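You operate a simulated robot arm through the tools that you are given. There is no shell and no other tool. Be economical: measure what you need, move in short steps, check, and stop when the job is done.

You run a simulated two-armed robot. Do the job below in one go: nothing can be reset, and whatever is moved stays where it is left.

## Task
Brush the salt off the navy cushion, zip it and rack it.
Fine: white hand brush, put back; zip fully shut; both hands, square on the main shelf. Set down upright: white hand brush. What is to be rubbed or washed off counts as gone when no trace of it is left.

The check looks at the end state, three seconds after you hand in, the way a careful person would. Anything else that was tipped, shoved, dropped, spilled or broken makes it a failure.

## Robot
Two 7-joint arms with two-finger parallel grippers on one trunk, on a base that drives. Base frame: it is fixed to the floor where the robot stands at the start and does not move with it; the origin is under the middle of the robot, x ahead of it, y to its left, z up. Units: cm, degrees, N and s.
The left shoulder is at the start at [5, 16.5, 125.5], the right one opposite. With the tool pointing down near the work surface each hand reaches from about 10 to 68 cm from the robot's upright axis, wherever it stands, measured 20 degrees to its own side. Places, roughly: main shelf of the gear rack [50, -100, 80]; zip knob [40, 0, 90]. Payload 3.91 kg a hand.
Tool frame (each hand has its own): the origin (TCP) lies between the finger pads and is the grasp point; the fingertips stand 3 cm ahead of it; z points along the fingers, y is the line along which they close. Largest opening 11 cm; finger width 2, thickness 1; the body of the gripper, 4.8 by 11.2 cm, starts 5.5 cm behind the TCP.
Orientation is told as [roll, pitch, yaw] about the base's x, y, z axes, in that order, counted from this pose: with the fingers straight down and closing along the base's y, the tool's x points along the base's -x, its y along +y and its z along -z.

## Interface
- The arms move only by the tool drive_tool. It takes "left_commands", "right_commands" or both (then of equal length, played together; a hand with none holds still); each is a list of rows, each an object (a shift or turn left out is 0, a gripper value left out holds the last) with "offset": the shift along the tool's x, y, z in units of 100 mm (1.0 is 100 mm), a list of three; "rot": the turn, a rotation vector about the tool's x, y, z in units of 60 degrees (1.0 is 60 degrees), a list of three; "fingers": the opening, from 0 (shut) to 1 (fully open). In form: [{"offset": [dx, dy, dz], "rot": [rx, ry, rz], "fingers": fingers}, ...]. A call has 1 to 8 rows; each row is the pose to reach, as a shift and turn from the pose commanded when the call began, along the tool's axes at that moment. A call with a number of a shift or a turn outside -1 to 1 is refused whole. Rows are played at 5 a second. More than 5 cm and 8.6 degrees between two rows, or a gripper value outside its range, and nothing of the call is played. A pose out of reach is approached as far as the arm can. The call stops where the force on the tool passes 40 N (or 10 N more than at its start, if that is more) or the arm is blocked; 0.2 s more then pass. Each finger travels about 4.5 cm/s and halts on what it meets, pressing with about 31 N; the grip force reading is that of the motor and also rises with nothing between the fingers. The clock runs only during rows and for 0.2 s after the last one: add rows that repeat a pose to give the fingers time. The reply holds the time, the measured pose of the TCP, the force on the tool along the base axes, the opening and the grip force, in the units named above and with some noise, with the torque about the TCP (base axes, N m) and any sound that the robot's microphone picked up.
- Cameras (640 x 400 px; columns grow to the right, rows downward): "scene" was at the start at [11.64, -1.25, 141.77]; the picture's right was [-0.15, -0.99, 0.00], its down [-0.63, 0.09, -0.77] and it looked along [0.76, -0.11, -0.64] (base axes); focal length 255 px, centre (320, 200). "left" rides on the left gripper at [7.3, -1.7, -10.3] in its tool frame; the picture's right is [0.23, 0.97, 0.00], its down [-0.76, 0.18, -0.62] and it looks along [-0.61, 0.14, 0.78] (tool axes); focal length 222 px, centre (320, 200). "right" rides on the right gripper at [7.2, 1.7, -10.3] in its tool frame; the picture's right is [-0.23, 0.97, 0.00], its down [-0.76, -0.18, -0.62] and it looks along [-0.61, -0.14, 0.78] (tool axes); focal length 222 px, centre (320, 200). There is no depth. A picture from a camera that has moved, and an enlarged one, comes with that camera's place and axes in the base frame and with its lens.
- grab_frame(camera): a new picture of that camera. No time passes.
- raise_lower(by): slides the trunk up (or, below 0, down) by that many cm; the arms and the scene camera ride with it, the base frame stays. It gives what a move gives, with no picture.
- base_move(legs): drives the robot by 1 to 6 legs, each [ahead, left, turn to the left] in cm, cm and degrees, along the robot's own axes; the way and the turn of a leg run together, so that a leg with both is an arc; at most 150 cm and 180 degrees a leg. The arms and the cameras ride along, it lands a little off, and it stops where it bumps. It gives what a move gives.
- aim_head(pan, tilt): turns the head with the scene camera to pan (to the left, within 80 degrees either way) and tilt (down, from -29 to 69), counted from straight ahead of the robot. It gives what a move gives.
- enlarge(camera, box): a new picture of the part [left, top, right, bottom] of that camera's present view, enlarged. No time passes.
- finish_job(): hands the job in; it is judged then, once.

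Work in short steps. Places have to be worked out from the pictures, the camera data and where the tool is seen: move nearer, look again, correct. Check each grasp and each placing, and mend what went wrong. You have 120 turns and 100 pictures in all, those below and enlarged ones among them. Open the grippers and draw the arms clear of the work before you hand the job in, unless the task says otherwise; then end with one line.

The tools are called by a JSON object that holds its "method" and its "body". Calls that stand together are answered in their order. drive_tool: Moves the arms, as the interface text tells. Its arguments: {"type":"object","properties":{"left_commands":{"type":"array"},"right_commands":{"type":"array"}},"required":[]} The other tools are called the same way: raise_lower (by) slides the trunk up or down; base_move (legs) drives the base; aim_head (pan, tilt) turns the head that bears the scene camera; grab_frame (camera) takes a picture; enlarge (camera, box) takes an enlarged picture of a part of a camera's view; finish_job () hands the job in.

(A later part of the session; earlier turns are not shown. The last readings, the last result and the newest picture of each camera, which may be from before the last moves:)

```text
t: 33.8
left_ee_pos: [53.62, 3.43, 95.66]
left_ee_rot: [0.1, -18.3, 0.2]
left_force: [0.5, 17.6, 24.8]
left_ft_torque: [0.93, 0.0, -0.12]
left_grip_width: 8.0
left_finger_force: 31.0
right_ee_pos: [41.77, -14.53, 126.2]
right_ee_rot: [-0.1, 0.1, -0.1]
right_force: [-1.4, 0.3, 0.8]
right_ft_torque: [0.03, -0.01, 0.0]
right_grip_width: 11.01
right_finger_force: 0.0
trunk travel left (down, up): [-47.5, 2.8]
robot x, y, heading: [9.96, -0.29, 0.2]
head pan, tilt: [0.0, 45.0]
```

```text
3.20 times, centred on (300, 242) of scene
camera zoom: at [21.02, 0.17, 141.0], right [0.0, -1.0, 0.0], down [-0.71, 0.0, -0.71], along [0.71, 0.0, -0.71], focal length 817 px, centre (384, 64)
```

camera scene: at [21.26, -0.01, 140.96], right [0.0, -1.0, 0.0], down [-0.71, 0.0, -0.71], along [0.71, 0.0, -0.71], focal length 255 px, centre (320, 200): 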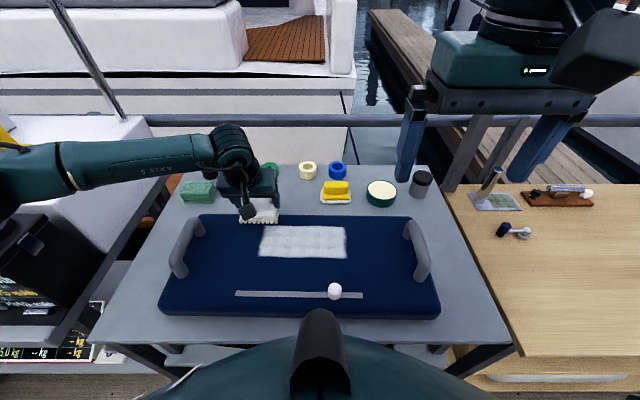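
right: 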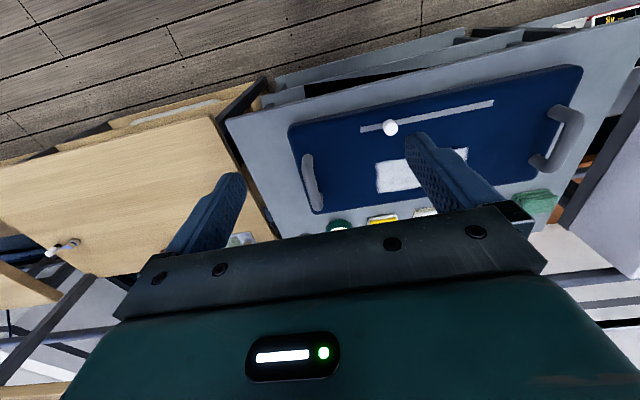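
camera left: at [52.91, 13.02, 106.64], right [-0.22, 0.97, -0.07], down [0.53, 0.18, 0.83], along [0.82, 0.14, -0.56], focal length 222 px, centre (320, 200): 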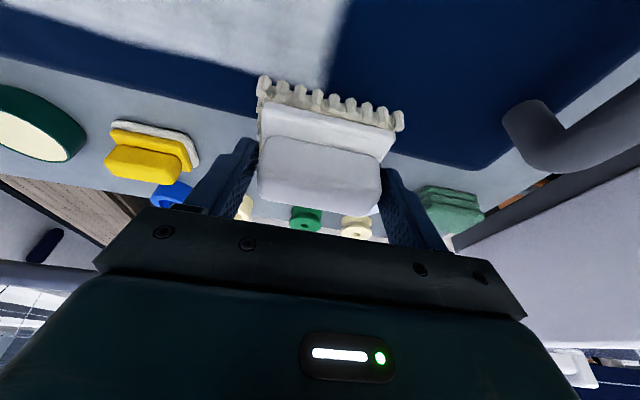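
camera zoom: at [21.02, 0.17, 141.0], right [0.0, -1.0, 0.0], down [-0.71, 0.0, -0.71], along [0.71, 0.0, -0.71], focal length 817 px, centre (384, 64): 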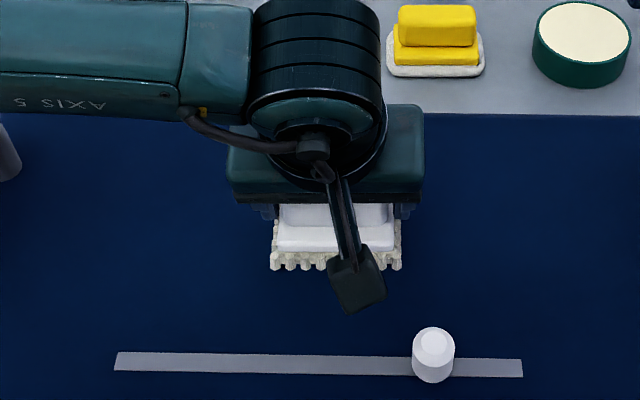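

I finish the stroke slightly lighter, then lift.

{"method": "drive_tool", "body": {"left_commands": [{"offset": [-0.003, -0.16, -0.01]}, {"offset": [-0.003, -0.32, -0.01]}, {"offset": [-0.003, -0.48, -0.01]}, {"offset": [-0.003, -0.64, -0.01]}, {"offset": [-0.003, -0.8, -0.01]}, {"offset": [-0.003, -0.92, -0.01]}, {"offset": [-0.1, -0.92, -0.35]}]}}

{"method": "drive_tool", "body": {"left_commands": [{"offset": [-0.3, 0.3, 0.05]}, {"offset": [-0.6, 0.6, 0.15]}, {"offset": [-0.9, 0.9, 0.25]}]}}

{"method": "enlarge", "body": {"camera": "scene", "box": [200, 180, 400, 305]}}

```text
t: 35.4
left_ee_pos: [53.59, -5.99, 99.46]
left_ee_rot: [0.0, -18.1, 0.2]
left_force: [-0.7, -0.1, -0.7]
left_ft_torque: [-0.01, -0.02, 0.0]
left_grip_width: 7.97
left_finger_force: 30.6
right_ee_pos: [41.93, -14.53, 126.08]
right_ee_rot: [-0.1, 0.0, -0.2]
right_force: [-0.5, -0.7, -0.2]
right_ft_torque: [0.01, -0.03, -0.01]
right_grip_width: 11.0
right_finger_force: 0.0
trunk travel left (down, up): [-47.5, 2.8]
robot x, y, heading: [9.85, 0.15, -0.1]
head pan, tilt: [0.0, 45.0]
```

```text
t: 36.2
left_ee_pos: [63.05, 3.13, 99.77]
left_ee_rot: [0.0, -18.0, 0.3]
left_force: [0.6, -0.1, -0.2]
left_ft_torque: [0.0, 0.01, 0.03]
left_grip_width: 7.98
left_finger_force: 31.0
right_ee_pos: [42.1, -14.57, 126.18]
right_ee_rot: [0.1, 0.1, -0.2]
right_force: [0.5, 0.2, -0.5]
right_ft_torque: [0.01, 0.0, -0.02]
right_grip_width: 11.01
right_finger_force: 0.0
trunk travel left (down, up): [-47.5, 2.8]
robot x, y, heading: [9.72, 0.05, 0.3]
head pan, tilt: [0.0, 45.0]
```

```text
3.20 times, centred on (300, 242) of scene
camera zoom: at [21.28, 0.07, 140.96], right [0.0, -1.0, 0.0], down [-0.71, 0.0, -0.71], along [0.71, 0.0, -0.71], focal length 817 px, centre (384, 64)
```

zoom: 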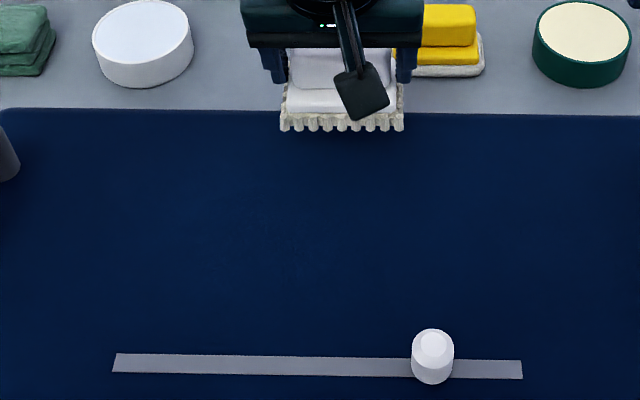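

Salt is all gone. I carry the brush back above its place.

{"method": "drive_tool", "body": {"left_commands": [{"offset": [-0.25, 0.2, 0.08]}, {"offset": [-0.5, 0.4, 0.16]}, {"offset": [-0.76, 0.61, 0.247]}]}}

{"method": "drive_tool", "body": {"left_commands": [{"offset": [-0.3, 0, 0.1]}, {"offset": [-0.613, 0, 0.2]}, {"offset": [-0.613, 0, 0.2]}]}}

{"method": "grab_frame", "body": {"camera": "left"}}

```text
t: 37.0
left_ee_pos: [71.07, 9.22, 99.67]
left_ee_rot: [0.0, -18.0, 0.2]
left_force: [0.1, 0.1, -1.5]
left_ft_torque: [0.01, 0.04, -0.01]
left_grip_width: 8.0
left_finger_force: 30.9
right_ee_pos: [42.06, -14.67, 126.04]
right_ee_rot: [0.0, 0.1, -0.1]
right_force: [-0.1, -1.0, -0.2]
right_ft_torque: [-0.03, 0.01, -0.01]
right_grip_width: 11.0
right_finger_force: 0.0
trunk travel left (down, up): [-47.5, 2.8]
robot x, y, heading: [10.22, -0.42, 0.0]
head pan, tilt: [0.0, 45.0]
```

```text
t: 37.8
left_ee_pos: [77.42, 9.21, 99.76]
left_ee_rot: [-0.1, -18.0, 0.1]
left_force: [-0.1, -0.1, -1.1]
left_ft_torque: [-0.03, 0.0, 0.0]
left_grip_width: 7.99
left_finger_force: 30.9
right_ee_pos: [42.06, -14.68, 126.12]
right_ee_rot: [0.0, 0.2, -0.1]
right_force: [0.9, 0.0, 1.0]
right_ft_torque: [0.01, 0.01, 0.0]
right_grip_width: 10.98
right_finger_force: 0.1
trunk travel left (down, up): [-47.5, 2.8]
robot x, y, heading: [9.8, 0.14, 0.1]
head pan, tilt: [0.0, 45.0]
```

```text
68 pictures are left
camera left: at [67.32, 7.47, 107.38], right [-0.22, 0.97, -0.07], down [0.53, 0.18, 0.83], along [0.82, 0.14, -0.56], focal length 222 px, centre (320, 200)
```

left: 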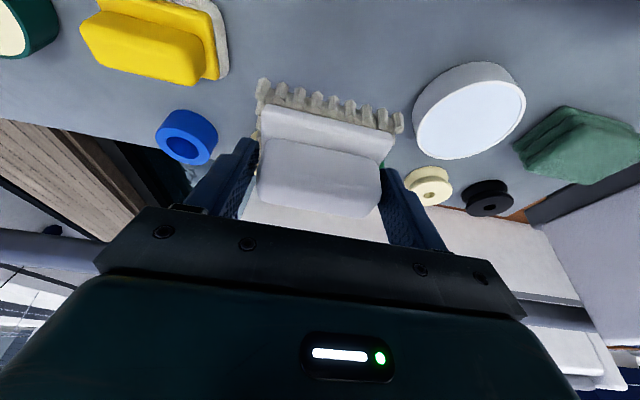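

Brush sits unchanged in the grip. I lower it to TCP z ≈ 90.6 and check contact.

{"method": "drive_tool", "body": {"left_commands": [{"offset": [0.1, 0, 0.3]}, {"offset": [0.2, 0, 0.6]}, {"offset": [0.26, 0, 0.8]}, {"offset": [0.284, 0, 0.873]}]}}

```text
t: 38.8
left_ee_pos: [77.31, 9.27, 90.82]
left_ee_rot: [0.1, -18.0, 0.2]
left_force: [-1.4, 0.1, -1.5]
left_ft_torque: [-0.01, -0.01, -0.01]
left_grip_width: 7.99
left_finger_force: 31.6
right_ee_pos: [41.97, -14.69, 126.12]
right_ee_rot: [0.0, 0.1, -0.2]
right_force: [1.2, 0.4, 0.8]
right_ft_torque: [0.01, 0.0, -0.02]
right_grip_width: 11.0
right_finger_force: 0.0
trunk travel left (down, up): [-47.5, 2.8]
robot x, y, heading: [9.97, 0.3, -0.1]
head pan, tilt: [0.0, 45.0]
```

Not yet touching; 0.35 cm lower.

{"method": "drive_tool", "body": {"left_commands": [{"offset": [0.0, 0, 0.022]}, {"offset": [0.0, 0, 0.035]}]}}

```text
t: 39.4
left_ee_pos: [77.4, 9.24, 90.38]
left_ee_rot: [0.0, -18.0, 0.3]
left_force: [0.0, 0.2, -0.1]
left_ft_torque: [0.03, 0.0, -0.02]
left_grip_width: 7.98
left_finger_force: 31.2
right_ee_pos: [41.93, -14.71, 126.25]
right_ee_rot: [0.0, 0.0, 0.0]
right_force: [0.5, 0.3, 0.3]
right_ft_torque: [0.02, -0.03, -0.02]
right_grip_width: 11.0
right_finger_force: 0.1
trunk travel left (down, up): [-47.5, 2.8]
robot x, y, heading: [10.09, 0.02, -0.0]
head pan, tilt: [0.0, 45.0]
```

A touch lower still until a force shows.

{"method": "drive_tool", "body": {"left_commands": [{"offset": [0.005, 0, 0.01]}, {"offset": [0.006, 0, 0.02]}]}}

```text
t: 40.0
left_ee_pos: [77.37, 9.3, 90.38]
left_ee_rot: [0.0, -18.1, 0.2]
left_force: [-1.8, 0.3, 6.3]
left_ft_torque: [0.12, 0.18, 0.02]
left_grip_width: 8.01
left_finger_force: 31.0
right_ee_pos: [41.88, -14.72, 126.08]
right_ee_rot: [0.1, 0.1, -0.1]
right_force: [-0.1, 0.2, 0.0]
right_ft_torque: [-0.03, 0.01, 0.04]
right_grip_width: 10.99
right_finger_force: 0.1
trunk travel left (down, up): [-47.5, 2.8]
robot x, y, heading: [10.52, -0.26, 0.0]
head pan, tilt: [0.0, 45.0]
```

Contact (6 N). I release with a slow full opening and then rise straight up.

{"method": "drive_tool", "body": {"left_commands": [{"fingers": 0.8}, {"fingers": 0.95}, {"fingers": 1.0}, {"fingers": 1.0}, {"offset": [-0.06, 0, -0.19], "fingers": 1.0}, {"offset": [-0.15, 0, -0.47], "fingers": 1.0}, {"offset": [-0.28, 0, -0.85], "fingers": 1.0}]}}

{"method": "grab_frame", "body": {"camera": "left"}}

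{"method": "enlarge", "body": {"camera": "scene", "box": [200, 120, 360, 220]}}

```text
t: 41.6
left_ee_pos: [77.51, 9.31, 99.15]
left_ee_rot: [-0.1, -18.0, 0.1]
left_force: [-0.4, -0.6, 0.2]
left_ft_torque: [0.0, -0.04, 0.01]
left_grip_width: 11.01
left_finger_force: 0.1
right_ee_pos: [41.86, -14.73, 126.07]
right_ee_rot: [0.0, 0.1, -0.1]
right_force: [-0.6, 0.6, 1.0]
right_ft_torque: [0.01, 0.01, 0.02]
right_grip_width: 11.0
right_finger_force: 0.0
trunk travel left (down, up): [-47.5, 2.8]
robot x, y, heading: [10.07, -0.09, 0.0]
head pan, tilt: [0.0, 45.0]
```

```text
67 pictures are left
camera left: at [67.55, 7.51, 106.84], right [-0.22, 0.97, -0.07], down [0.53, 0.18, 0.83], along [0.82, 0.14, -0.56], focal length 222 px, centre (320, 200)
```

left: 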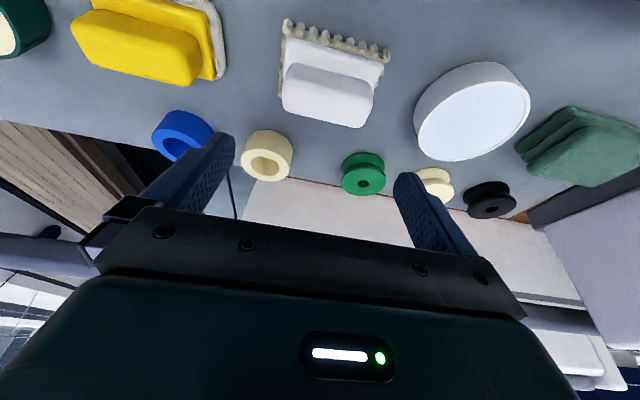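

```text
4.00 times, centred on (280, 170) of scene
camera zoom: at [21.19, 0.0, 140.96], right [0.0, -1.0, 0.0], down [-0.71, 0.0, -0.71], along [0.71, 0.0, -0.71], focal length 1022 px, centre (480, 320)
```

zoom: 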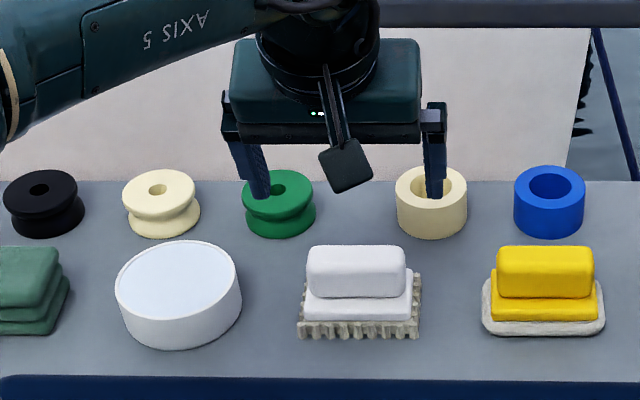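

Brush is upright back in its place. Now the zip: I pull the left hand back and zoom strongly on the knob.

{"method": "drive_tool", "body": {"left_commands": [{"offset": [0.35, 0.2, -0.35]}, {"offset": [0.7, 0.4, -0.7]}, {"offset": [1.0, 0.7, -0.95], "rot": [0, 0.1, 0]}]}}

{"method": "enlarge", "body": {"camera": "scene", "box": [225, 270, 305, 320]}}

{"method": "enlarge", "body": {"camera": "scene", "box": [300, 270, 380, 320]}}

```text
refused: row 1 steps farther than a row can; nothing moved
```

```text
8.00 times, centred on (265, 295) of scene
camera zoom: at [21.19, 0.0, 140.96], right [0.0, -1.0, 0.0], down [-0.71, 0.0, -0.71], along [0.71, 0.0, -0.71], focal length 2044 px, centre (760, -560)
```

zoom: 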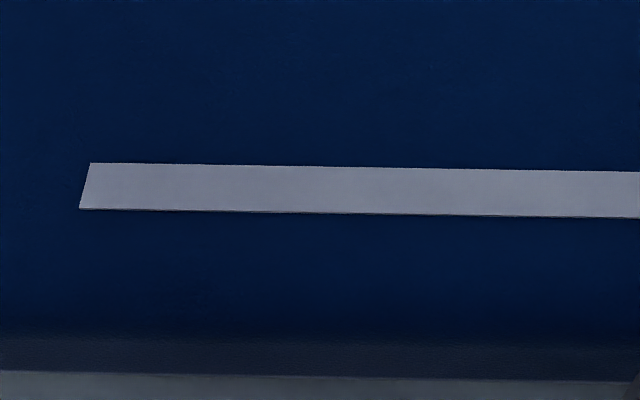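

```text
8.00 times, centred on (340, 295) of scene
camera zoom: at [21.19, 0.0, 140.96], right [0.0, -1.0, 0.0], down [-0.71, 0.0, -0.71], along [0.71, 0.0, -0.71], focal length 2044 px, centre (160, -560)
```

zoom: 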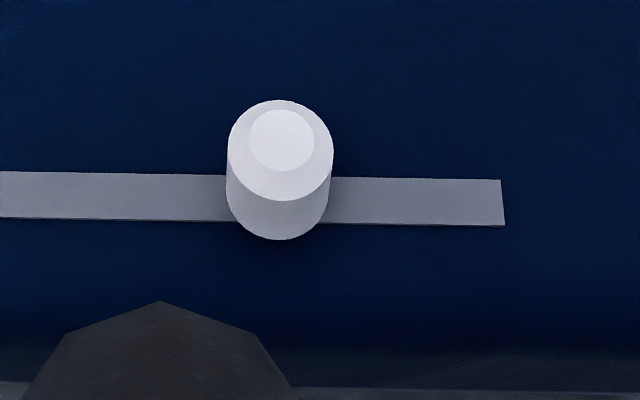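

No marker shows which end is shut, so I'll feel/listen. I use the left hand; the right moves aside while the left comes back up over the cushion.

{"method": "drive_tool", "body": {"left_commands": [{"offset": [0.26, -0.1, -0.26]}, {"offset": [0.53, -0.2, -0.52]}, {"offset": [0.8, -0.3, -0.78]}], "right_commands": [{"offset": [0, -0.33, 0]}, {"offset": [0, -0.66, 0]}, {"offset": [0, -1.0, 0]}]}}

{"method": "drive_tool", "body": {"left_commands": [{"offset": [0.3, -0.1, -0.05], "rot": [0, 0.1, 0]}, {"offset": [0.6, -0.25, -0.1], "rot": [0, 0.2, 0]}, {"offset": [0.9, -0.4, -0.15], "rot": [0, 0.3, 0]}]}}

```text
t: 42.4
left_ee_pos: [67.33, 6.29, 104.05]
left_ee_rot: [0.0, -18.1, 0.2]
left_force: [0.1, 0.0, 0.5]
left_ft_torque: [0.0, -0.01, 0.03]
left_grip_width: 11.04
left_finger_force: 0.1
right_ee_pos: [41.92, -24.86, 126.19]
right_ee_rot: [0.0, 0.1, -0.2]
right_force: [-0.1, 0.1, -0.4]
right_ft_torque: [0.03, -0.04, -0.03]
right_grip_width: 11.0
right_finger_force: 0.0
trunk travel left (down, up): [-47.5, 2.8]
robot x, y, heading: [9.64, -0.06, -0.3]
head pan, tilt: [0.0, 45.0]
```

```text
t: 43.2
left_ee_pos: [58.56, 2.12, 102.71]
left_ee_rot: [0.0, 0.1, 0.1]
left_force: [0.5, -0.6, 0.2]
left_ft_torque: [-0.01, -0.01, -0.03]
left_grip_width: 11.01
left_finger_force: 0.0
right_ee_pos: [41.89, -24.77, 126.31]
right_ee_rot: [0.1, 0.1, -0.1]
right_force: [0.0, 0.1, 1.1]
right_ft_torque: [0.02, -0.01, -0.01]
right_grip_width: 11.01
right_finger_force: 0.1
trunk travel left (down, up): [-47.5, 2.8]
robot x, y, heading: [9.65, -0.06, 0.0]
head pan, tilt: [0.0, 45.0]
```

Continue to above the knob.

{"method": "drive_tool", "body": {"left_commands": [{"offset": [0.4, -0.15, -0.1]}, {"offset": [0.8, -0.35, -0.1]}, {"offset": [1.0, -0.5, -0.1]}]}}

{"method": "drive_tool", "body": {"left_commands": [{"offset": [0.2, 0, 0]}, {"offset": [0.4, 0, 0]}]}}

{"method": "grab_frame", "body": {"camera": "left"}}

{"method": "grab_frame", "body": {"camera": "scene"}}

```text
t: 44.0
left_ee_pos: [48.56, -2.81, 103.53]
left_ee_rot: [0.1, -0.1, 0.3]
left_force: [0.2, -0.7, 0.2]
left_ft_torque: [0.02, -0.04, 0.0]
left_grip_width: 11.0
left_finger_force: 0.1
right_ee_pos: [42.0, -24.81, 126.24]
right_ee_rot: [0.0, 0.1, -0.1]
right_force: [0.8, 0.0, -0.1]
right_ft_torque: [0.03, -0.03, 0.04]
right_grip_width: 11.03
right_finger_force: 0.0
trunk travel left (down, up): [-47.5, 2.8]
robot x, y, heading: [10.1, -0.24, -0.0]
head pan, tilt: [0.0, 45.0]
```

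```text
t: 44.6
left_ee_pos: [44.57, -2.79, 103.7]
left_ee_rot: [0.0, -0.1, 0.2]
left_force: [-0.6, 0.6, 0.4]
left_ft_torque: [-0.01, -0.03, -0.03]
left_grip_width: 11.01
left_finger_force: 0.0
right_ee_pos: [41.97, -24.7, 126.26]
right_ee_rot: [0.0, 0.2, 0.0]
right_force: [0.5, 0.7, -0.4]
right_ft_torque: [0.01, -0.01, 0.01]
right_grip_width: 10.98
right_finger_force: 0.2
trunk travel left (down, up): [-47.5, 2.8]
robot x, y, heading: [10.07, 0.21, -0.1]
head pan, tilt: [0.0, 45.0]
```

```text
63 pictures are left
camera left: at [37.35, -4.58, 114.15], right [-0.23, 0.97, 0.0], down [0.76, 0.18, 0.62], along [0.61, 0.14, -0.78], focal length 222 px, centre (320, 200)
```

left: 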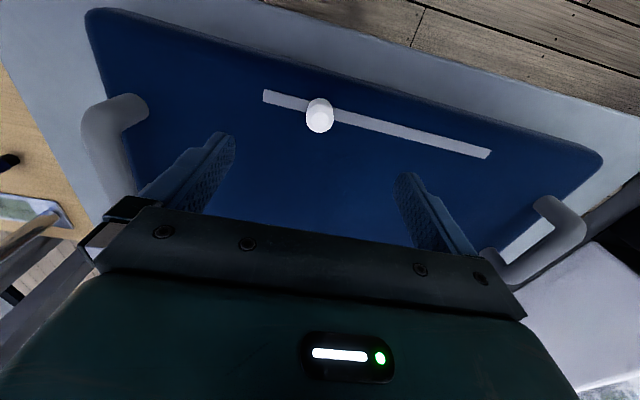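

```text
62 pictures are left
camera scene: at [21.23, 0.0, 140.97], right [0.0, -1.0, 0.0], down [-0.71, 0.0, -0.71], along [0.71, 0.0, -0.71], focal length 255 px, centre (320, 200)
```

scene: 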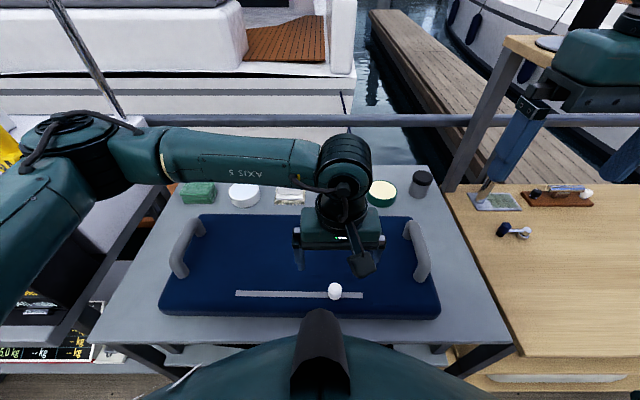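

Knob about [44.2, −3.0], top ~93.5. I lower to z 97 and re-check.

{"method": "drive_tool", "body": {"left_commands": [{"offset": [0.03, -0.02, 0.33]}, {"offset": [0.04, -0.02, 0.66]}]}}

{"method": "grab_frame", "body": {"camera": "left"}}

```text
t: 45.2
left_ee_pos: [44.17, -2.76, 97.12]
left_ee_rot: [0.0, -0.1, 0.3]
left_force: [-0.3, 0.5, 0.3]
left_ft_torque: [0.02, 0.02, 0.01]
left_grip_width: 11.0
left_finger_force: 0.1
right_ee_pos: [42.01, -24.66, 126.39]
right_ee_rot: [0.0, 0.1, -0.1]
right_force: [0.4, -0.4, -1.0]
right_ft_torque: [-0.04, 0.01, -0.01]
right_grip_width: 10.99
right_finger_force: 0.0
trunk travel left (down, up): [-47.5, 2.8]
robot x, y, heading: [10.33, -0.11, -0.0]
head pan, tilt: [0.0, 45.0]
```

```text
61 pictures are left
camera left: at [37.05, -4.52, 107.54], right [-0.23, 0.97, 0.0], down [0.76, 0.18, 0.62], along [0.61, 0.14, -0.78], focal length 222 px, centre (320, 200)
```

left: 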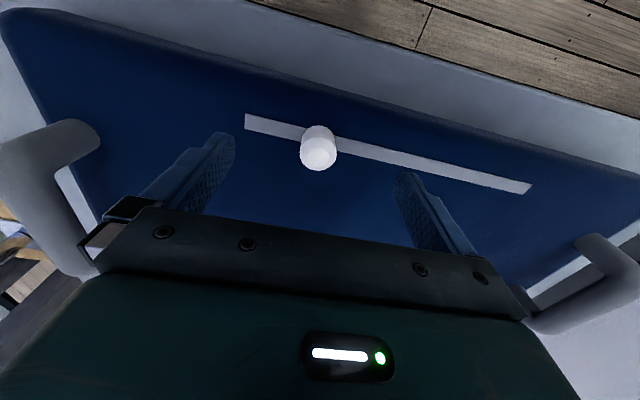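

Well centred. I descend to z 94 and close on the knob.

{"method": "drive_tool", "body": {"left_commands": [{"offset": [0, -0.03, 0.15]}, {"offset": [0, -0.03, 0.3]}, {"offset": [0, -0.03, 0.3], "fingers": 0.6}, {"offset": [0, -0.03, 0.3], "fingers": 0.3}, {"offset": [0, -0.03, 0.3], "fingers": 0.15}, {"offset": [0, -0.03, 0.3], "fingers": 0.15}, {"offset": [0, -0.03, 0.3], "fingers": 0.15}]}}

{"method": "grab_frame", "body": {"camera": "left"}}

```text
t: 46.8
left_ee_pos: [44.21, -3.2, 94.28]
left_ee_rot: [0.0, 0.0, 0.2]
left_force: [-1.6, -0.5, 0.6]
left_ft_torque: [0.19, 0.02, 0.01]
left_grip_width: 2.52
left_finger_force: 21.2
right_ee_pos: [42.03, -24.74, 126.27]
right_ee_rot: [0.0, 0.1, -0.1]
right_force: [0.8, -0.3, 0.1]
right_ft_torque: [-0.01, -0.02, -0.04]
right_grip_width: 11.03
right_finger_force: 0.0
trunk travel left (down, up): [-47.5, 2.8]
robot x, y, heading: [9.7, -0.17, 0.0]
head pan, tilt: [0.0, 45.0]
```

```text
60 pictures are left
camera left: at [37.01, -5.0, 104.52], right [-0.23, 0.97, 0.0], down [0.76, 0.18, 0.62], along [0.61, 0.14, -0.78], focal length 222 px, centre (320, 200)
```

left: 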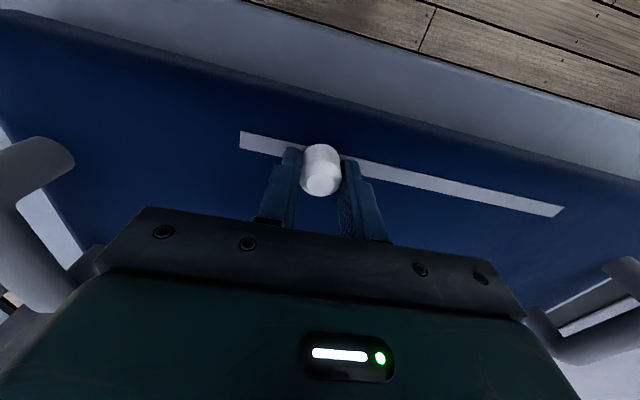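

Knob is gripped (2.5 cm). I slide it gently left 3 cm and read the force and any sound.

{"method": "drive_tool", "body": {"left_commands": [{"offset": [0, 0.05, 0]}, {"offset": [-0.002, 0.1, 0]}, {"offset": [-0.003, 0.15, 0]}, {"offset": [-0.004, 0.2, 0]}, {"offset": [-0.005, 0.25, 0]}, {"offset": [-0.006, 0.3, 0]}]}}

{"method": "grab_frame", "body": {"camera": "left"}}

```text
t: 48.2
left_ee_pos: [44.32, -0.28, 94.14]
left_ee_rot: [-0.1, -0.2, 0.2]
left_force: [2.5, -0.1, 9.3]
left_ft_torque: [0.35, 0.68, 0.08]
left_grip_width: 2.46
left_finger_force: 30.8
right_ee_pos: [42.01, -24.72, 126.37]
right_ee_rot: [0.0, 0.0, -0.1]
right_force: [-0.1, 0.2, 0.2]
right_ft_torque: [0.0, 0.03, -0.01]
right_grip_width: 11.03
right_finger_force: 0.0
trunk travel left (down, up): [-47.5, 2.8]
robot x, y, heading: [9.99, 0.13, 0.1]
head pan, tilt: [0.0, 45.0]
```

```text
59 pictures are left
camera left: at [37.03, -1.99, 104.49], right [-0.23, 0.97, 0.0], down [0.76, 0.18, 0.63], along [0.61, 0.14, -0.78], focal length 222 px, centre (320, 200)
```

left: 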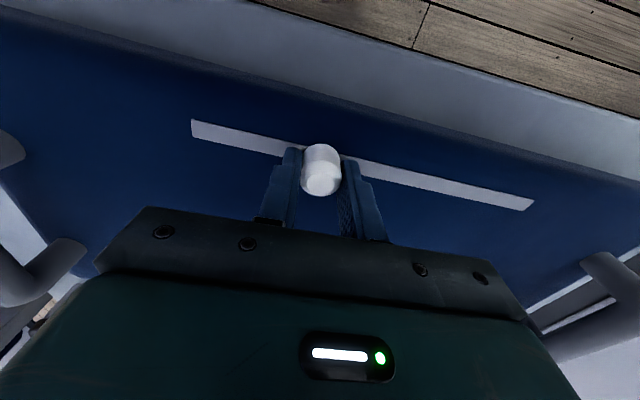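

It slides freely relative to the strip. I raise 0.1 and continue leftward 10 cm.

{"method": "drive_tool", "body": {"left_commands": [{"offset": [-0.002, 0.14, -0.015]}, {"offset": [-0.004, 0.28, -0.015]}, {"offset": [-0.006, 0.42, -0.015]}, {"offset": [-0.008, 0.56, -0.015]}, {"offset": [-0.01, 0.7, -0.015]}, {"offset": [-0.012, 0.84, -0.015]}, {"offset": [-0.014, 1.0, -0.015]}]}}

{"method": "grab_frame", "body": {"camera": "left"}}

```text
t: 49.8
left_ee_pos: [44.36, 9.83, 94.16]
left_ee_rot: [0.0, -0.2, 0.2]
left_force: [7.6, -0.3, 11.1]
left_ft_torque: [0.34, 0.53, 0.13]
left_grip_width: 2.45
left_finger_force: 31.5
right_ee_pos: [42.04, -24.82, 126.34]
right_ee_rot: [0.1, 0.1, -0.1]
right_force: [-0.1, 0.2, 0.2]
right_ft_torque: [0.01, 0.01, 0.0]
right_grip_width: 10.99
right_finger_force: 0.1
trunk travel left (down, up): [-47.5, 2.8]
robot x, y, heading: [9.98, 0.08, -0.1]
head pan, tilt: [0.0, 45.0]
```

```text
58 pictures are left
camera left: at [37.2, 8.0, 104.49], right [-0.23, 0.97, 0.0], down [0.76, 0.18, 0.63], along [0.61, 0.14, -0.78], focal length 222 px, centre (320, 200)
```

left: 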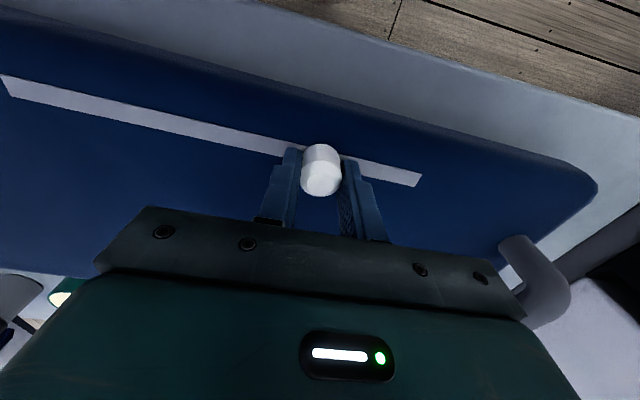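

Continue left, following the track (+x a little).

{"method": "drive_tool", "body": {"left_commands": [{"offset": [-0.02, 0.1, 0]}, {"offset": [-0.022, 0.2, 0]}, {"offset": [-0.024, 0.3, 0]}, {"offset": [-0.026, 0.4, 0]}, {"offset": [-0.028, 0.48, 0]}, {"offset": [-0.03, 0.56, 0]}, {"offset": [-0.03, 0.62, 0]}]}}

{"method": "grab_frame", "body": {"camera": "left"}}

```text
t: 51.4
left_ee_pos: [44.83, 15.95, 94.09]
left_ee_rot: [0.0, 0.2, 0.2]
left_force: [1.3, -2.1, -0.3]
left_ft_torque: [-0.33, 0.33, -0.08]
left_grip_width: 2.47
left_finger_force: 31.0
right_ee_pos: [42.08, -24.64, 126.28]
right_ee_rot: [0.0, 0.2, -0.1]
right_force: [-0.1, 0.3, -0.1]
right_ft_torque: [0.01, 0.0, 0.0]
right_grip_width: 11.0
right_finger_force: 0.1
trunk travel left (down, up): [-47.5, 2.8]
robot x, y, heading: [9.59, -0.17, -0.2]
head pan, tilt: [0.0, 45.0]
```

```text
57 pictures are left
camera left: at [37.5, 14.12, 104.55], right [-0.23, 0.97, 0.0], down [0.76, 0.18, 0.62], along [0.6, 0.14, -0.78], focal length 222 px, centre (320, 200)
```

left: 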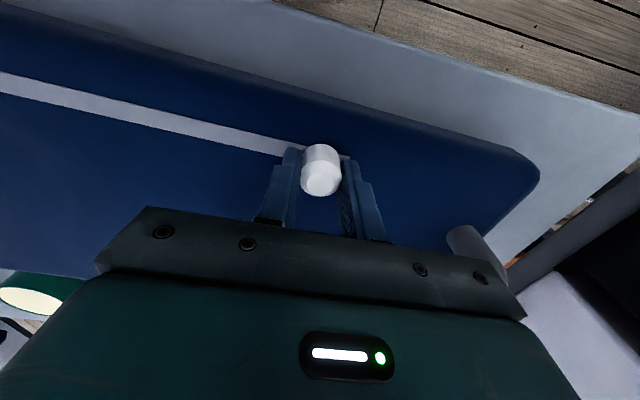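

Nearly at the strip's left end; I continue in 0.4 cm steps until it stops.

{"method": "drive_tool", "body": {"left_commands": [{"offset": [-0.001, 0.03, 0]}, {"offset": [-0.001, 0.06, 0]}, {"offset": [-0.002, 0.09, 0]}]}}

{"method": "grab_frame", "body": {"camera": "left"}}

```text
t: 52.2
left_ee_pos: [44.64, 16.73, 94.16]
left_ee_rot: [0.1, 0.0, 0.3]
left_force: [-0.1, -2.1, 0.3]
left_ft_torque: [0.46, -0.01, -0.03]
left_grip_width: 2.45
left_finger_force: 30.8
right_ee_pos: [41.99, -24.63, 126.2]
right_ee_rot: [0.0, 0.1, -0.2]
right_force: [-0.9, 0.1, 0.1]
right_ft_torque: [0.0, 0.01, -0.01]
right_grip_width: 11.0
right_finger_force: 0.0
trunk travel left (down, up): [-47.5, 2.8]
robot x, y, heading: [9.92, -0.02, -0.2]
head pan, tilt: [0.0, 45.0]
```

```text
56 pictures are left
camera left: at [37.48, 14.99, 104.57], right [-0.23, 0.97, 0.0], down [0.76, 0.18, 0.62], along [0.61, 0.14, -0.78], focal length 222 px, centre (320, 200)
```

left: 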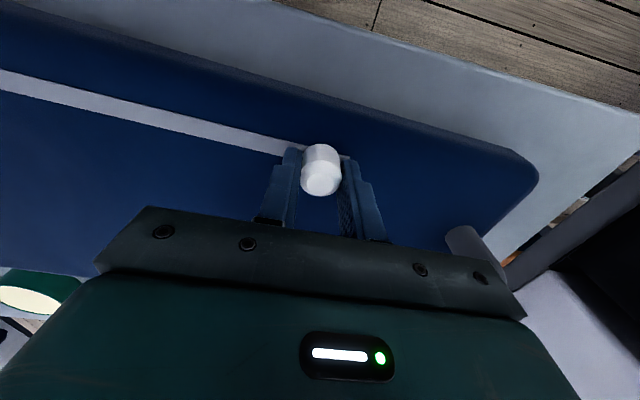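

The picture didn't change over the last 0.8 cm, so the knob is at its left stop (cushion followed slightly), with no sound. To learn which end is "shut", I probe the right end too.

{"method": "drive_tool", "body": {"left_commands": [{"offset": [0.002, -0.14, -0.01]}, {"offset": [0.004, -0.28, -0.01]}, {"offset": [0.006, -0.42, -0.01]}, {"offset": [0.008, -0.56, -0.01]}, {"offset": [0.01, -0.7, -0.01]}, {"offset": [0.012, -0.84, -0.01]}, {"offset": [0.014, -1.0, -0.01]}]}}

{"method": "drive_tool", "body": {"left_commands": [{"offset": [0.002, -0.14, 0]}, {"offset": [0.004, -0.28, 0]}, {"offset": [0.006, -0.42, 0]}, {"offset": [0.008, -0.56, 0]}, {"offset": [0.01, -0.7, 0]}, {"offset": [0.012, -0.84, 0]}, {"offset": [0.014, -1.0, 0]}]}}

{"method": "grab_frame", "body": {"camera": "left"}}

```text
t: 53.8
left_ee_pos: [44.57, 6.78, 94.28]
left_ee_rot: [-0.1, -0.1, 0.1]
left_force: [-2.8, -0.5, -0.7]
left_ft_torque: [0.49, 0.09, 0.01]
left_grip_width: 2.47
left_finger_force: 31.7
right_ee_pos: [42.03, -24.71, 126.13]
right_ee_rot: [0.0, 0.0, -0.1]
right_force: [-0.3, -0.3, -0.3]
right_ft_torque: [0.02, 0.02, -0.02]
right_grip_width: 10.99
right_finger_force: 0.1
trunk travel left (down, up): [-47.5, 2.8]
robot x, y, heading: [9.94, -0.33, -0.2]
head pan, tilt: [0.0, 45.0]
```

```text
t: 55.4
left_ee_pos: [44.54, -3.25, 94.27]
left_ee_rot: [0.1, 0.0, 0.2]
left_force: [1.0, -0.2, 0.1]
left_ft_torque: [0.53, -0.65, -0.07]
left_grip_width: 2.45
left_finger_force: 31.1
right_ee_pos: [42.02, -24.68, 126.18]
right_ee_rot: [0.0, 0.1, -0.1]
right_force: [-0.3, 0.2, -0.3]
right_ft_torque: [-0.03, -0.02, -0.01]
right_grip_width: 11.04
right_finger_force: 0.1
trunk travel left (down, up): [-47.5, 2.8]
robot x, y, heading: [10.01, 0.19, -0.2]
head pan, tilt: [0.0, 45.0]
```

```text
55 pictures are left
camera left: at [37.39, -4.97, 104.61], right [-0.23, 0.97, 0.0], down [0.76, 0.18, 0.62], along [0.61, 0.14, -0.78], focal length 222 px, centre (320, 200)
```

left: 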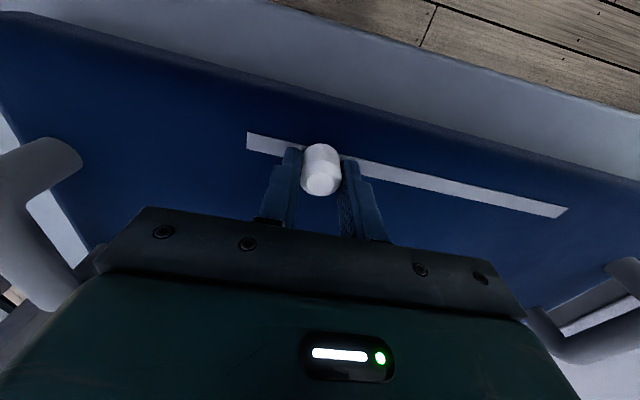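

Continue right slowly to the right stop.

{"method": "drive_tool", "body": {"left_commands": [{"offset": [0.001, -0.07, 0]}, {"offset": [0.002, -0.14, 0]}, {"offset": [0.003, -0.21, 0]}, {"offset": [0.004, -0.28, 0]}, {"offset": [0.004, -0.34, 0]}]}}

{"method": "grab_frame", "body": {"camera": "left"}}

```text
t: 56.6
left_ee_pos: [44.45, -6.55, 94.3]
left_ee_rot: [0.1, 0.1, 0.2]
left_force: [0.3, 2.9, -1.4]
left_ft_torque: [-0.25, 0.03, 0.12]
left_grip_width: 2.47
left_finger_force: 30.9
right_ee_pos: [42.07, -24.66, 126.17]
right_ee_rot: [0.0, 0.2, -0.1]
right_force: [-0.3, 0.6, 0.0]
right_ft_torque: [0.0, -0.01, 0.01]
right_grip_width: 11.0
right_finger_force: 0.0
trunk travel left (down, up): [-47.5, 2.8]
robot x, y, heading: [9.94, -0.39, 0.0]
head pan, tilt: [0.0, 45.0]
```

```text
54 pictures are left
camera left: at [37.22, -8.35, 104.63], right [-0.23, 0.97, 0.0], down [0.76, 0.18, 0.62], along [0.6, 0.14, -0.78], focal length 222 px, centre (320, 200)
```

left: 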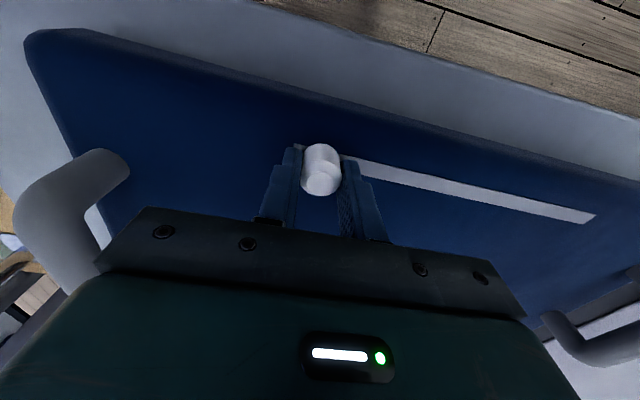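

Neither end gives a sound; the slider started ~16% from the right end, i.e. mostly unzipped, so shut is the left end (the long travel). I slide it all the way left.

{"method": "drive_tool", "body": {"left_commands": [{"offset": [-0.002, 0.14, 0]}, {"offset": [-0.004, 0.28, 0]}, {"offset": [-0.006, 0.42, 0]}, {"offset": [-0.008, 0.56, 0]}, {"offset": [-0.01, 0.7, 0]}, {"offset": [-0.012, 0.84, 0]}, {"offset": [-0.014, 1.0, 0]}]}}

{"method": "drive_tool", "body": {"left_commands": [{"offset": [-0.002, 0.14, 0]}, {"offset": [-0.004, 0.28, 0]}, {"offset": [-0.006, 0.42, 0]}, {"offset": [-0.008, 0.56, 0]}, {"offset": [-0.01, 0.7, 0]}, {"offset": [-0.012, 0.84, 0]}, {"offset": [-0.014, 1.0, 0]}]}}

{"method": "drive_tool", "body": {"left_commands": [{"offset": [0, 0.06, 0]}, {"offset": [0, 0.12, 0]}, {"offset": [0, 0.18, 0]}, {"offset": [0, 0.24, 0]}, {"offset": [0, 0.3, 0]}, {"offset": [0, 0.34, 0]}]}}

{"method": "grab_frame", "body": {"camera": "left"}}

```text
t: 58.2
left_ee_pos: [44.47, 3.33, 94.27]
left_ee_rot: [0.0, -0.1, 0.2]
left_force: [-0.2, 0.8, -0.6]
left_ft_torque: [0.22, -0.39, 0.01]
left_grip_width: 2.48
left_finger_force: 31.4
right_ee_pos: [42.08, -24.7, 126.23]
right_ee_rot: [-0.1, 0.1, -0.1]
right_force: [0.0, 0.2, 0.8]
right_ft_torque: [0.01, -0.01, -0.02]
right_grip_width: 11.0
right_finger_force: 0.1
trunk travel left (down, up): [-47.5, 2.8]
robot x, y, heading: [9.96, 0.16, 0.0]
head pan, tilt: [0.0, 45.0]
```

```text
t: 59.8
left_ee_pos: [44.51, 13.33, 94.32]
left_ee_rot: [-0.1, -0.1, 0.1]
left_force: [2.0, 0.4, 0.0]
left_ft_torque: [0.36, -0.62, 0.14]
left_grip_width: 2.46
left_finger_force: 30.8
right_ee_pos: [41.93, -24.64, 126.26]
right_ee_rot: [0.0, 0.1, -0.1]
right_force: [0.4, 0.3, 0.8]
right_ft_torque: [0.02, 0.01, -0.01]
right_grip_width: 11.0
right_finger_force: 0.0
trunk travel left (down, up): [-47.5, 2.8]
robot x, y, heading: [9.85, -0.2, 0.1]
head pan, tilt: [0.0, 45.0]
```

```text
t: 61.2
left_ee_pos: [44.61, 16.53, 94.31]
left_ee_rot: [0.0, -0.2, 0.1]
left_force: [3.3, -0.7, 6.0]
left_ft_torque: [0.66, 0.22, 0.0]
left_grip_width: 2.43
left_finger_force: 31.3
right_ee_pos: [42.03, -24.76, 126.28]
right_ee_rot: [0.0, 0.2, -0.1]
right_force: [-0.6, 0.3, 0.6]
right_ft_torque: [-0.01, 0.03, 0.0]
right_grip_width: 10.98
right_finger_force: 0.0
trunk travel left (down, up): [-47.5, 2.8]
robot x, y, heading: [10.01, -0.21, -0.3]
head pan, tilt: [0.0, 45.0]
```

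```text
53 pictures are left
camera left: at [37.41, 14.86, 104.64], right [-0.23, 0.97, 0.0], down [0.76, 0.18, 0.62], along [0.61, 0.14, -0.78], focal length 222 px, centre (320, 200)
```

left: 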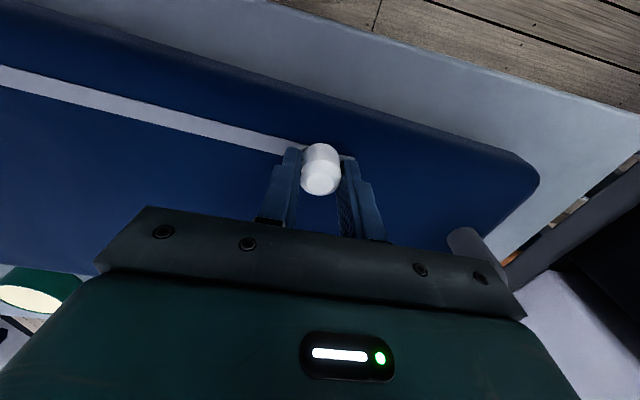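

One last small tug left to make sure it's on the stop, then release and rise.

{"method": "drive_tool", "body": {"left_commands": [{"offset": [0, 0.03, -0.01]}, {"offset": [0, 0.05, -0.01]}, {"offset": [0, 0.05, -0.01], "fingers": 0.35}, {"offset": [0, 0.05, -0.01], "fingers": 0.6}, {"offset": [0, 0.05, -0.01], "fingers": 0.6}, {"offset": [0, 0.05, -0.3], "fingers": 0.6}, {"offset": [0, 0.05, -0.7], "fingers": 0.6}, {"offset": [0, 0.05, -1.0], "fingers": 1.0}]}}

{"method": "grab_frame", "body": {"camera": "left"}}

{"method": "grab_frame", "body": {"camera": "scene"}}

```text
t: 63.0
left_ee_pos: [44.68, 17.23, 104.23]
left_ee_rot: [0.0, 0.0, 0.1]
left_force: [-0.1, 0.9, 0.9]
left_ft_torque: [0.0, 0.01, 0.02]
left_grip_width: 10.1
left_finger_force: 0.2
right_ee_pos: [42.06, -24.68, 126.07]
right_ee_rot: [0.0, 0.1, -0.1]
right_force: [0.1, 0.5, -1.0]
right_ft_torque: [-0.02, 0.01, -0.01]
right_grip_width: 11.0
right_finger_force: 0.1
trunk travel left (down, up): [-47.5, 2.8]
robot x, y, heading: [9.93, -0.24, 0.2]
head pan, tilt: [0.0, 45.0]
```

```text
52 pictures are left
camera left: at [37.45, 15.59, 114.58], right [-0.23, 0.97, 0.0], down [0.76, 0.18, 0.62], along [0.61, 0.14, -0.78], focal length 222 px, centre (320, 200)
```

left: 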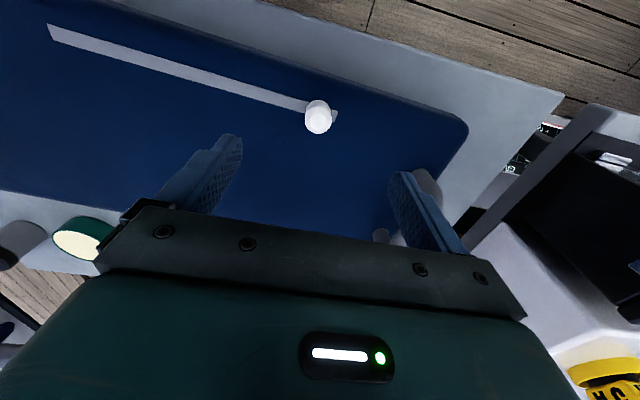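

```text
51 pictures are left
camera scene: at [21.24, -0.01, 140.96], right [0.0, -1.0, 0.0], down [-0.71, 0.0, -0.71], along [0.71, 0.0, -0.71], focal length 255 px, centre (320, 200)
```

scene: 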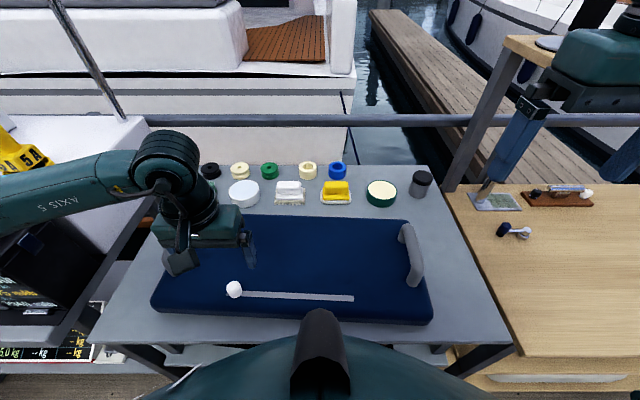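

Zip is at its stop. Now I look for the rack to the right.

{"method": "aim_head", "body": {"pan": -50, "tilt": 35}}

{"method": "grab_frame", "body": {"camera": "scene"}}

{"method": "grab_frame", "body": {"camera": "right"}}

```text
t: 64.1
left_ee_pos: [44.65, 17.28, 104.14]
left_ee_rot: [0.1, -0.1, 0.1]
left_force: [-0.1, 0.2, -0.2]
left_ft_torque: [0.01, -0.01, -0.01]
left_grip_width: 10.99
left_finger_force: 0.0
right_ee_pos: [42.09, -24.73, 126.22]
right_ee_rot: [-0.1, 0.0, -0.1]
right_force: [-0.2, 0.6, 0.2]
right_ft_torque: [0.0, 0.03, 0.04]
right_grip_width: 11.0
right_finger_force: 0.0
trunk travel left (down, up): [-47.5, 2.8]
robot x, y, heading: [9.82, 0.16, -0.0]
head pan, tilt: [-50.0, 35.0]
```

```text
50 pictures are left
camera scene: at [18.78, -6.74, 142.44], right [-0.77, -0.64, 0.0], down [-0.37, 0.44, -0.82], along [0.53, -0.63, -0.57], focal length 255 px, centre (320, 200)
```

scene: 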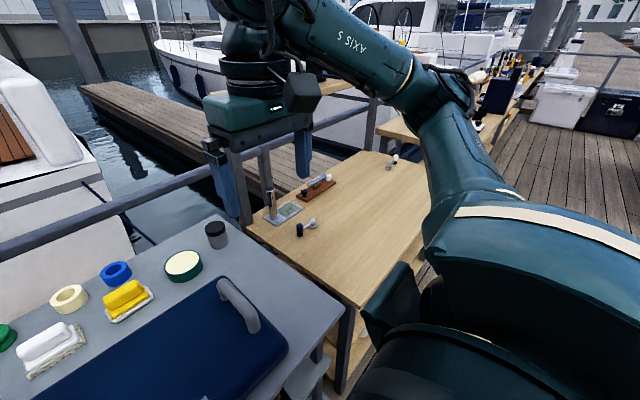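

```text
49 pictures are left
camera right: at [34.9, -22.99, 136.41], right [0.23, 0.97, 0.0], down [0.76, -0.18, 0.62], along [0.6, -0.14, -0.78], focal length 222 px, centre (320, 200)
```

right: 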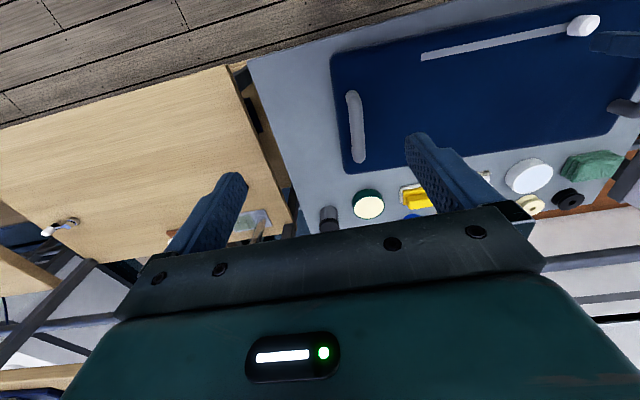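

The wooden rack to the right begins at y ≈ −40. I back away and shift right to view it properly before carrying anything.

{"method": "base_move", "body": {"legs": [[-35, 0, 0], [0, -80, 0]]}}

{"method": "aim_head", "body": {"pan": -10, "tilt": 40}}

{"method": "grab_frame", "body": {"camera": "scene"}}

```text
t: 70.3
left_ee_pos: [9.78, -62.51, 104.18]
left_ee_rot: [0.0, 0.0, 0.6]
left_force: [-0.1, -0.5, 0.1]
left_ft_torque: [0.02, 0.01, 0.02]
left_grip_width: 11.0
left_finger_force: 0.0
right_ee_pos: [7.33, -104.48, 126.25]
right_ee_rot: [0.0, 0.1, 0.3]
right_force: [0.4, -0.9, 0.1]
right_ft_torque: [0.01, 0.01, 0.01]
right_grip_width: 11.02
right_finger_force: 0.0
trunk travel left (down, up): [-47.5, 2.8]
robot x, y, heading: [-24.78, -80.02, 0.2]
head pan, tilt: [-50.0, 35.0]
```

```text
t: 71.4
left_ee_pos: [9.72, -62.55, 104.15]
left_ee_rot: [0.0, 0.0, 0.6]
left_force: [0.3, -0.5, -0.4]
left_ft_torque: [-0.01, 0.0, 0.02]
left_grip_width: 11.01
left_finger_force: 0.1
right_ee_pos: [7.35, -104.6, 126.13]
right_ee_rot: [0.0, 0.2, 0.3]
right_force: [0.5, 0.2, 1.0]
right_ft_torque: [0.01, -0.02, 0.0]
right_grip_width: 11.0
right_finger_force: 0.0
trunk travel left (down, up): [-47.5, 2.8]
robot x, y, heading: [-24.87, -79.89, 0.3]
head pan, tilt: [-10.0, 40.0]
```

```text
48 pictures are left
camera scene: at [-13.26, -81.47, 141.69], right [-0.17, -0.99, 0.0], down [-0.63, 0.11, -0.77], along [0.76, -0.13, -0.64], focal length 255 px, centre (320, 200)
```

scene: 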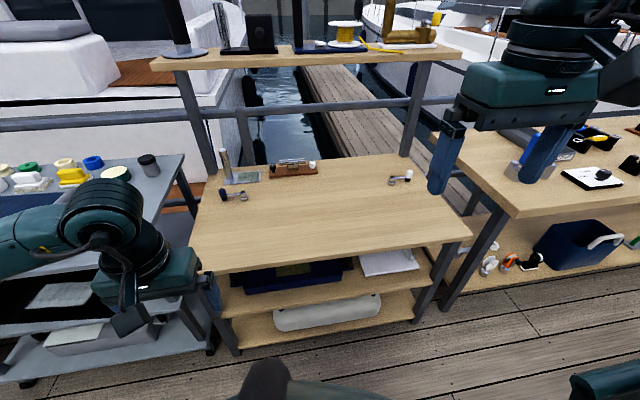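

The rack's main shelf is the wooden board: front edge ≈ x 37, y about −50…−140, z ≈ 78, with items only at the back (x ≥ 68). I drive back, taking one picture halfway for triangulation.

{"method": "base_move", "body": {"legs": [[0, 40, 0]]}}

{"method": "aim_head", "body": {"pan": -40, "tilt": 40}}

{"method": "grab_frame", "body": {"camera": "scene"}}

```text
t: 73.8
left_ee_pos: [8.68, -22.41, 104.11]
left_ee_rot: [0.0, 0.1, 2.0]
left_force: [-0.4, -0.1, -0.5]
left_ft_torque: [-0.01, 0.02, 0.01]
left_grip_width: 11.0
left_finger_force: 0.0
right_ee_pos: [7.12, -64.34, 126.21]
right_ee_rot: [0.0, 0.2, 1.7]
right_force: [0.3, 0.6, -1.2]
right_ft_torque: [-0.01, 0.02, 0.01]
right_grip_width: 11.01
right_finger_force: 0.0
trunk travel left (down, up): [-47.5, 2.8]
robot x, y, heading: [-25.29, -40.76, 1.6]
head pan, tilt: [-10.0, 40.0]
```

```text
t: 74.8
left_ee_pos: [8.73, -22.26, 104.21]
left_ee_rot: [0.0, 0.0, 1.9]
left_force: [0.3, -0.4, -0.5]
left_ft_torque: [0.02, -0.02, 0.02]
left_grip_width: 11.01
left_finger_force: 0.1
right_ee_pos: [7.29, -64.4, 126.33]
right_ee_rot: [-0.1, 0.1, 1.6]
right_force: [-0.1, -0.3, -0.1]
right_ft_torque: [0.0, -0.02, -0.01]
right_grip_width: 11.0
right_finger_force: 0.0
trunk travel left (down, up): [-47.5, 2.8]
robot x, y, heading: [-25.26, -40.86, 1.7]
head pan, tilt: [-40.0, 40.0]
```

```text
47 pictures are left
camera scene: at [-15.7, -45.86, 141.69], right [-0.62, -0.79, 0.0], down [-0.5, 0.4, -0.77], along [0.6, -0.47, -0.64], focal length 255 px, centre (320, 200)
```

scene: 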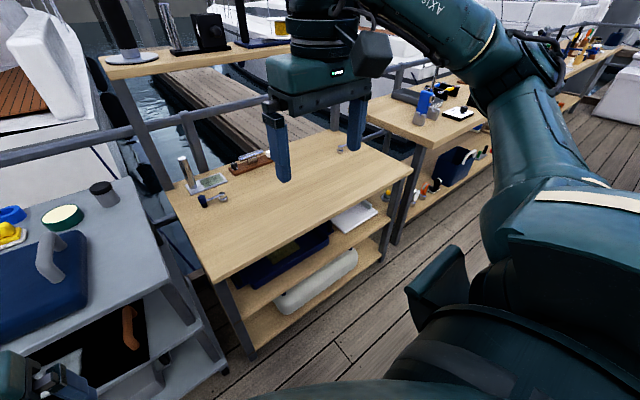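

Shelf triangulates to z ≈ 76.5, front edge x ≈ 36.7, y −48…−142. Plan: set the cushion with centre near [53, −97]. I correct the heading and return to the table.

{"method": "base_move", "body": {"legs": [[0, 0, -1.7], [0, 42.5, 0]]}}

{"method": "aim_head", "body": {"pan": 0, "tilt": 45}}

```text
t: 77.9
left_ee_pos: [8.94, 21.15, 104.19]
left_ee_rot: [-0.1, 0.1, 0.5]
left_force: [0.1, 0.4, -0.2]
left_ft_torque: [0.01, 0.0, -0.01]
left_grip_width: 10.97
left_finger_force: 0.1
right_ee_pos: [6.51, -20.92, 126.2]
right_ee_rot: [0.0, 0.1, 0.2]
right_force: [-0.1, -0.3, 0.0]
right_ft_torque: [0.01, -0.01, 0.0]
right_grip_width: 11.0
right_finger_force: 0.1
trunk travel left (down, up): [-47.5, 2.8]
robot x, y, heading: [-26.04, 3.43, 0.4]
head pan, tilt: [-40.0, 40.0]
```

```text
t: 78.9
left_ee_pos: [9.02, 21.11, 104.22]
left_ee_rot: [0.0, -0.1, 0.5]
left_force: [-0.5, -0.6, 0.7]
left_ft_torque: [0.02, 0.01, 0.0]
left_grip_width: 11.0
left_finger_force: 0.0
right_ee_pos: [6.45, -20.92, 126.18]
right_ee_rot: [-0.1, 0.0, 0.2]
right_force: [-0.2, 0.1, -0.8]
right_ft_torque: [0.04, -0.02, -0.03]
right_grip_width: 10.97
right_finger_force: 0.1
trunk travel left (down, up): [-47.5, 2.8]
robot x, y, heading: [-25.45, 3.77, 0.2]
head pan, tilt: [0.0, 45.0]
```

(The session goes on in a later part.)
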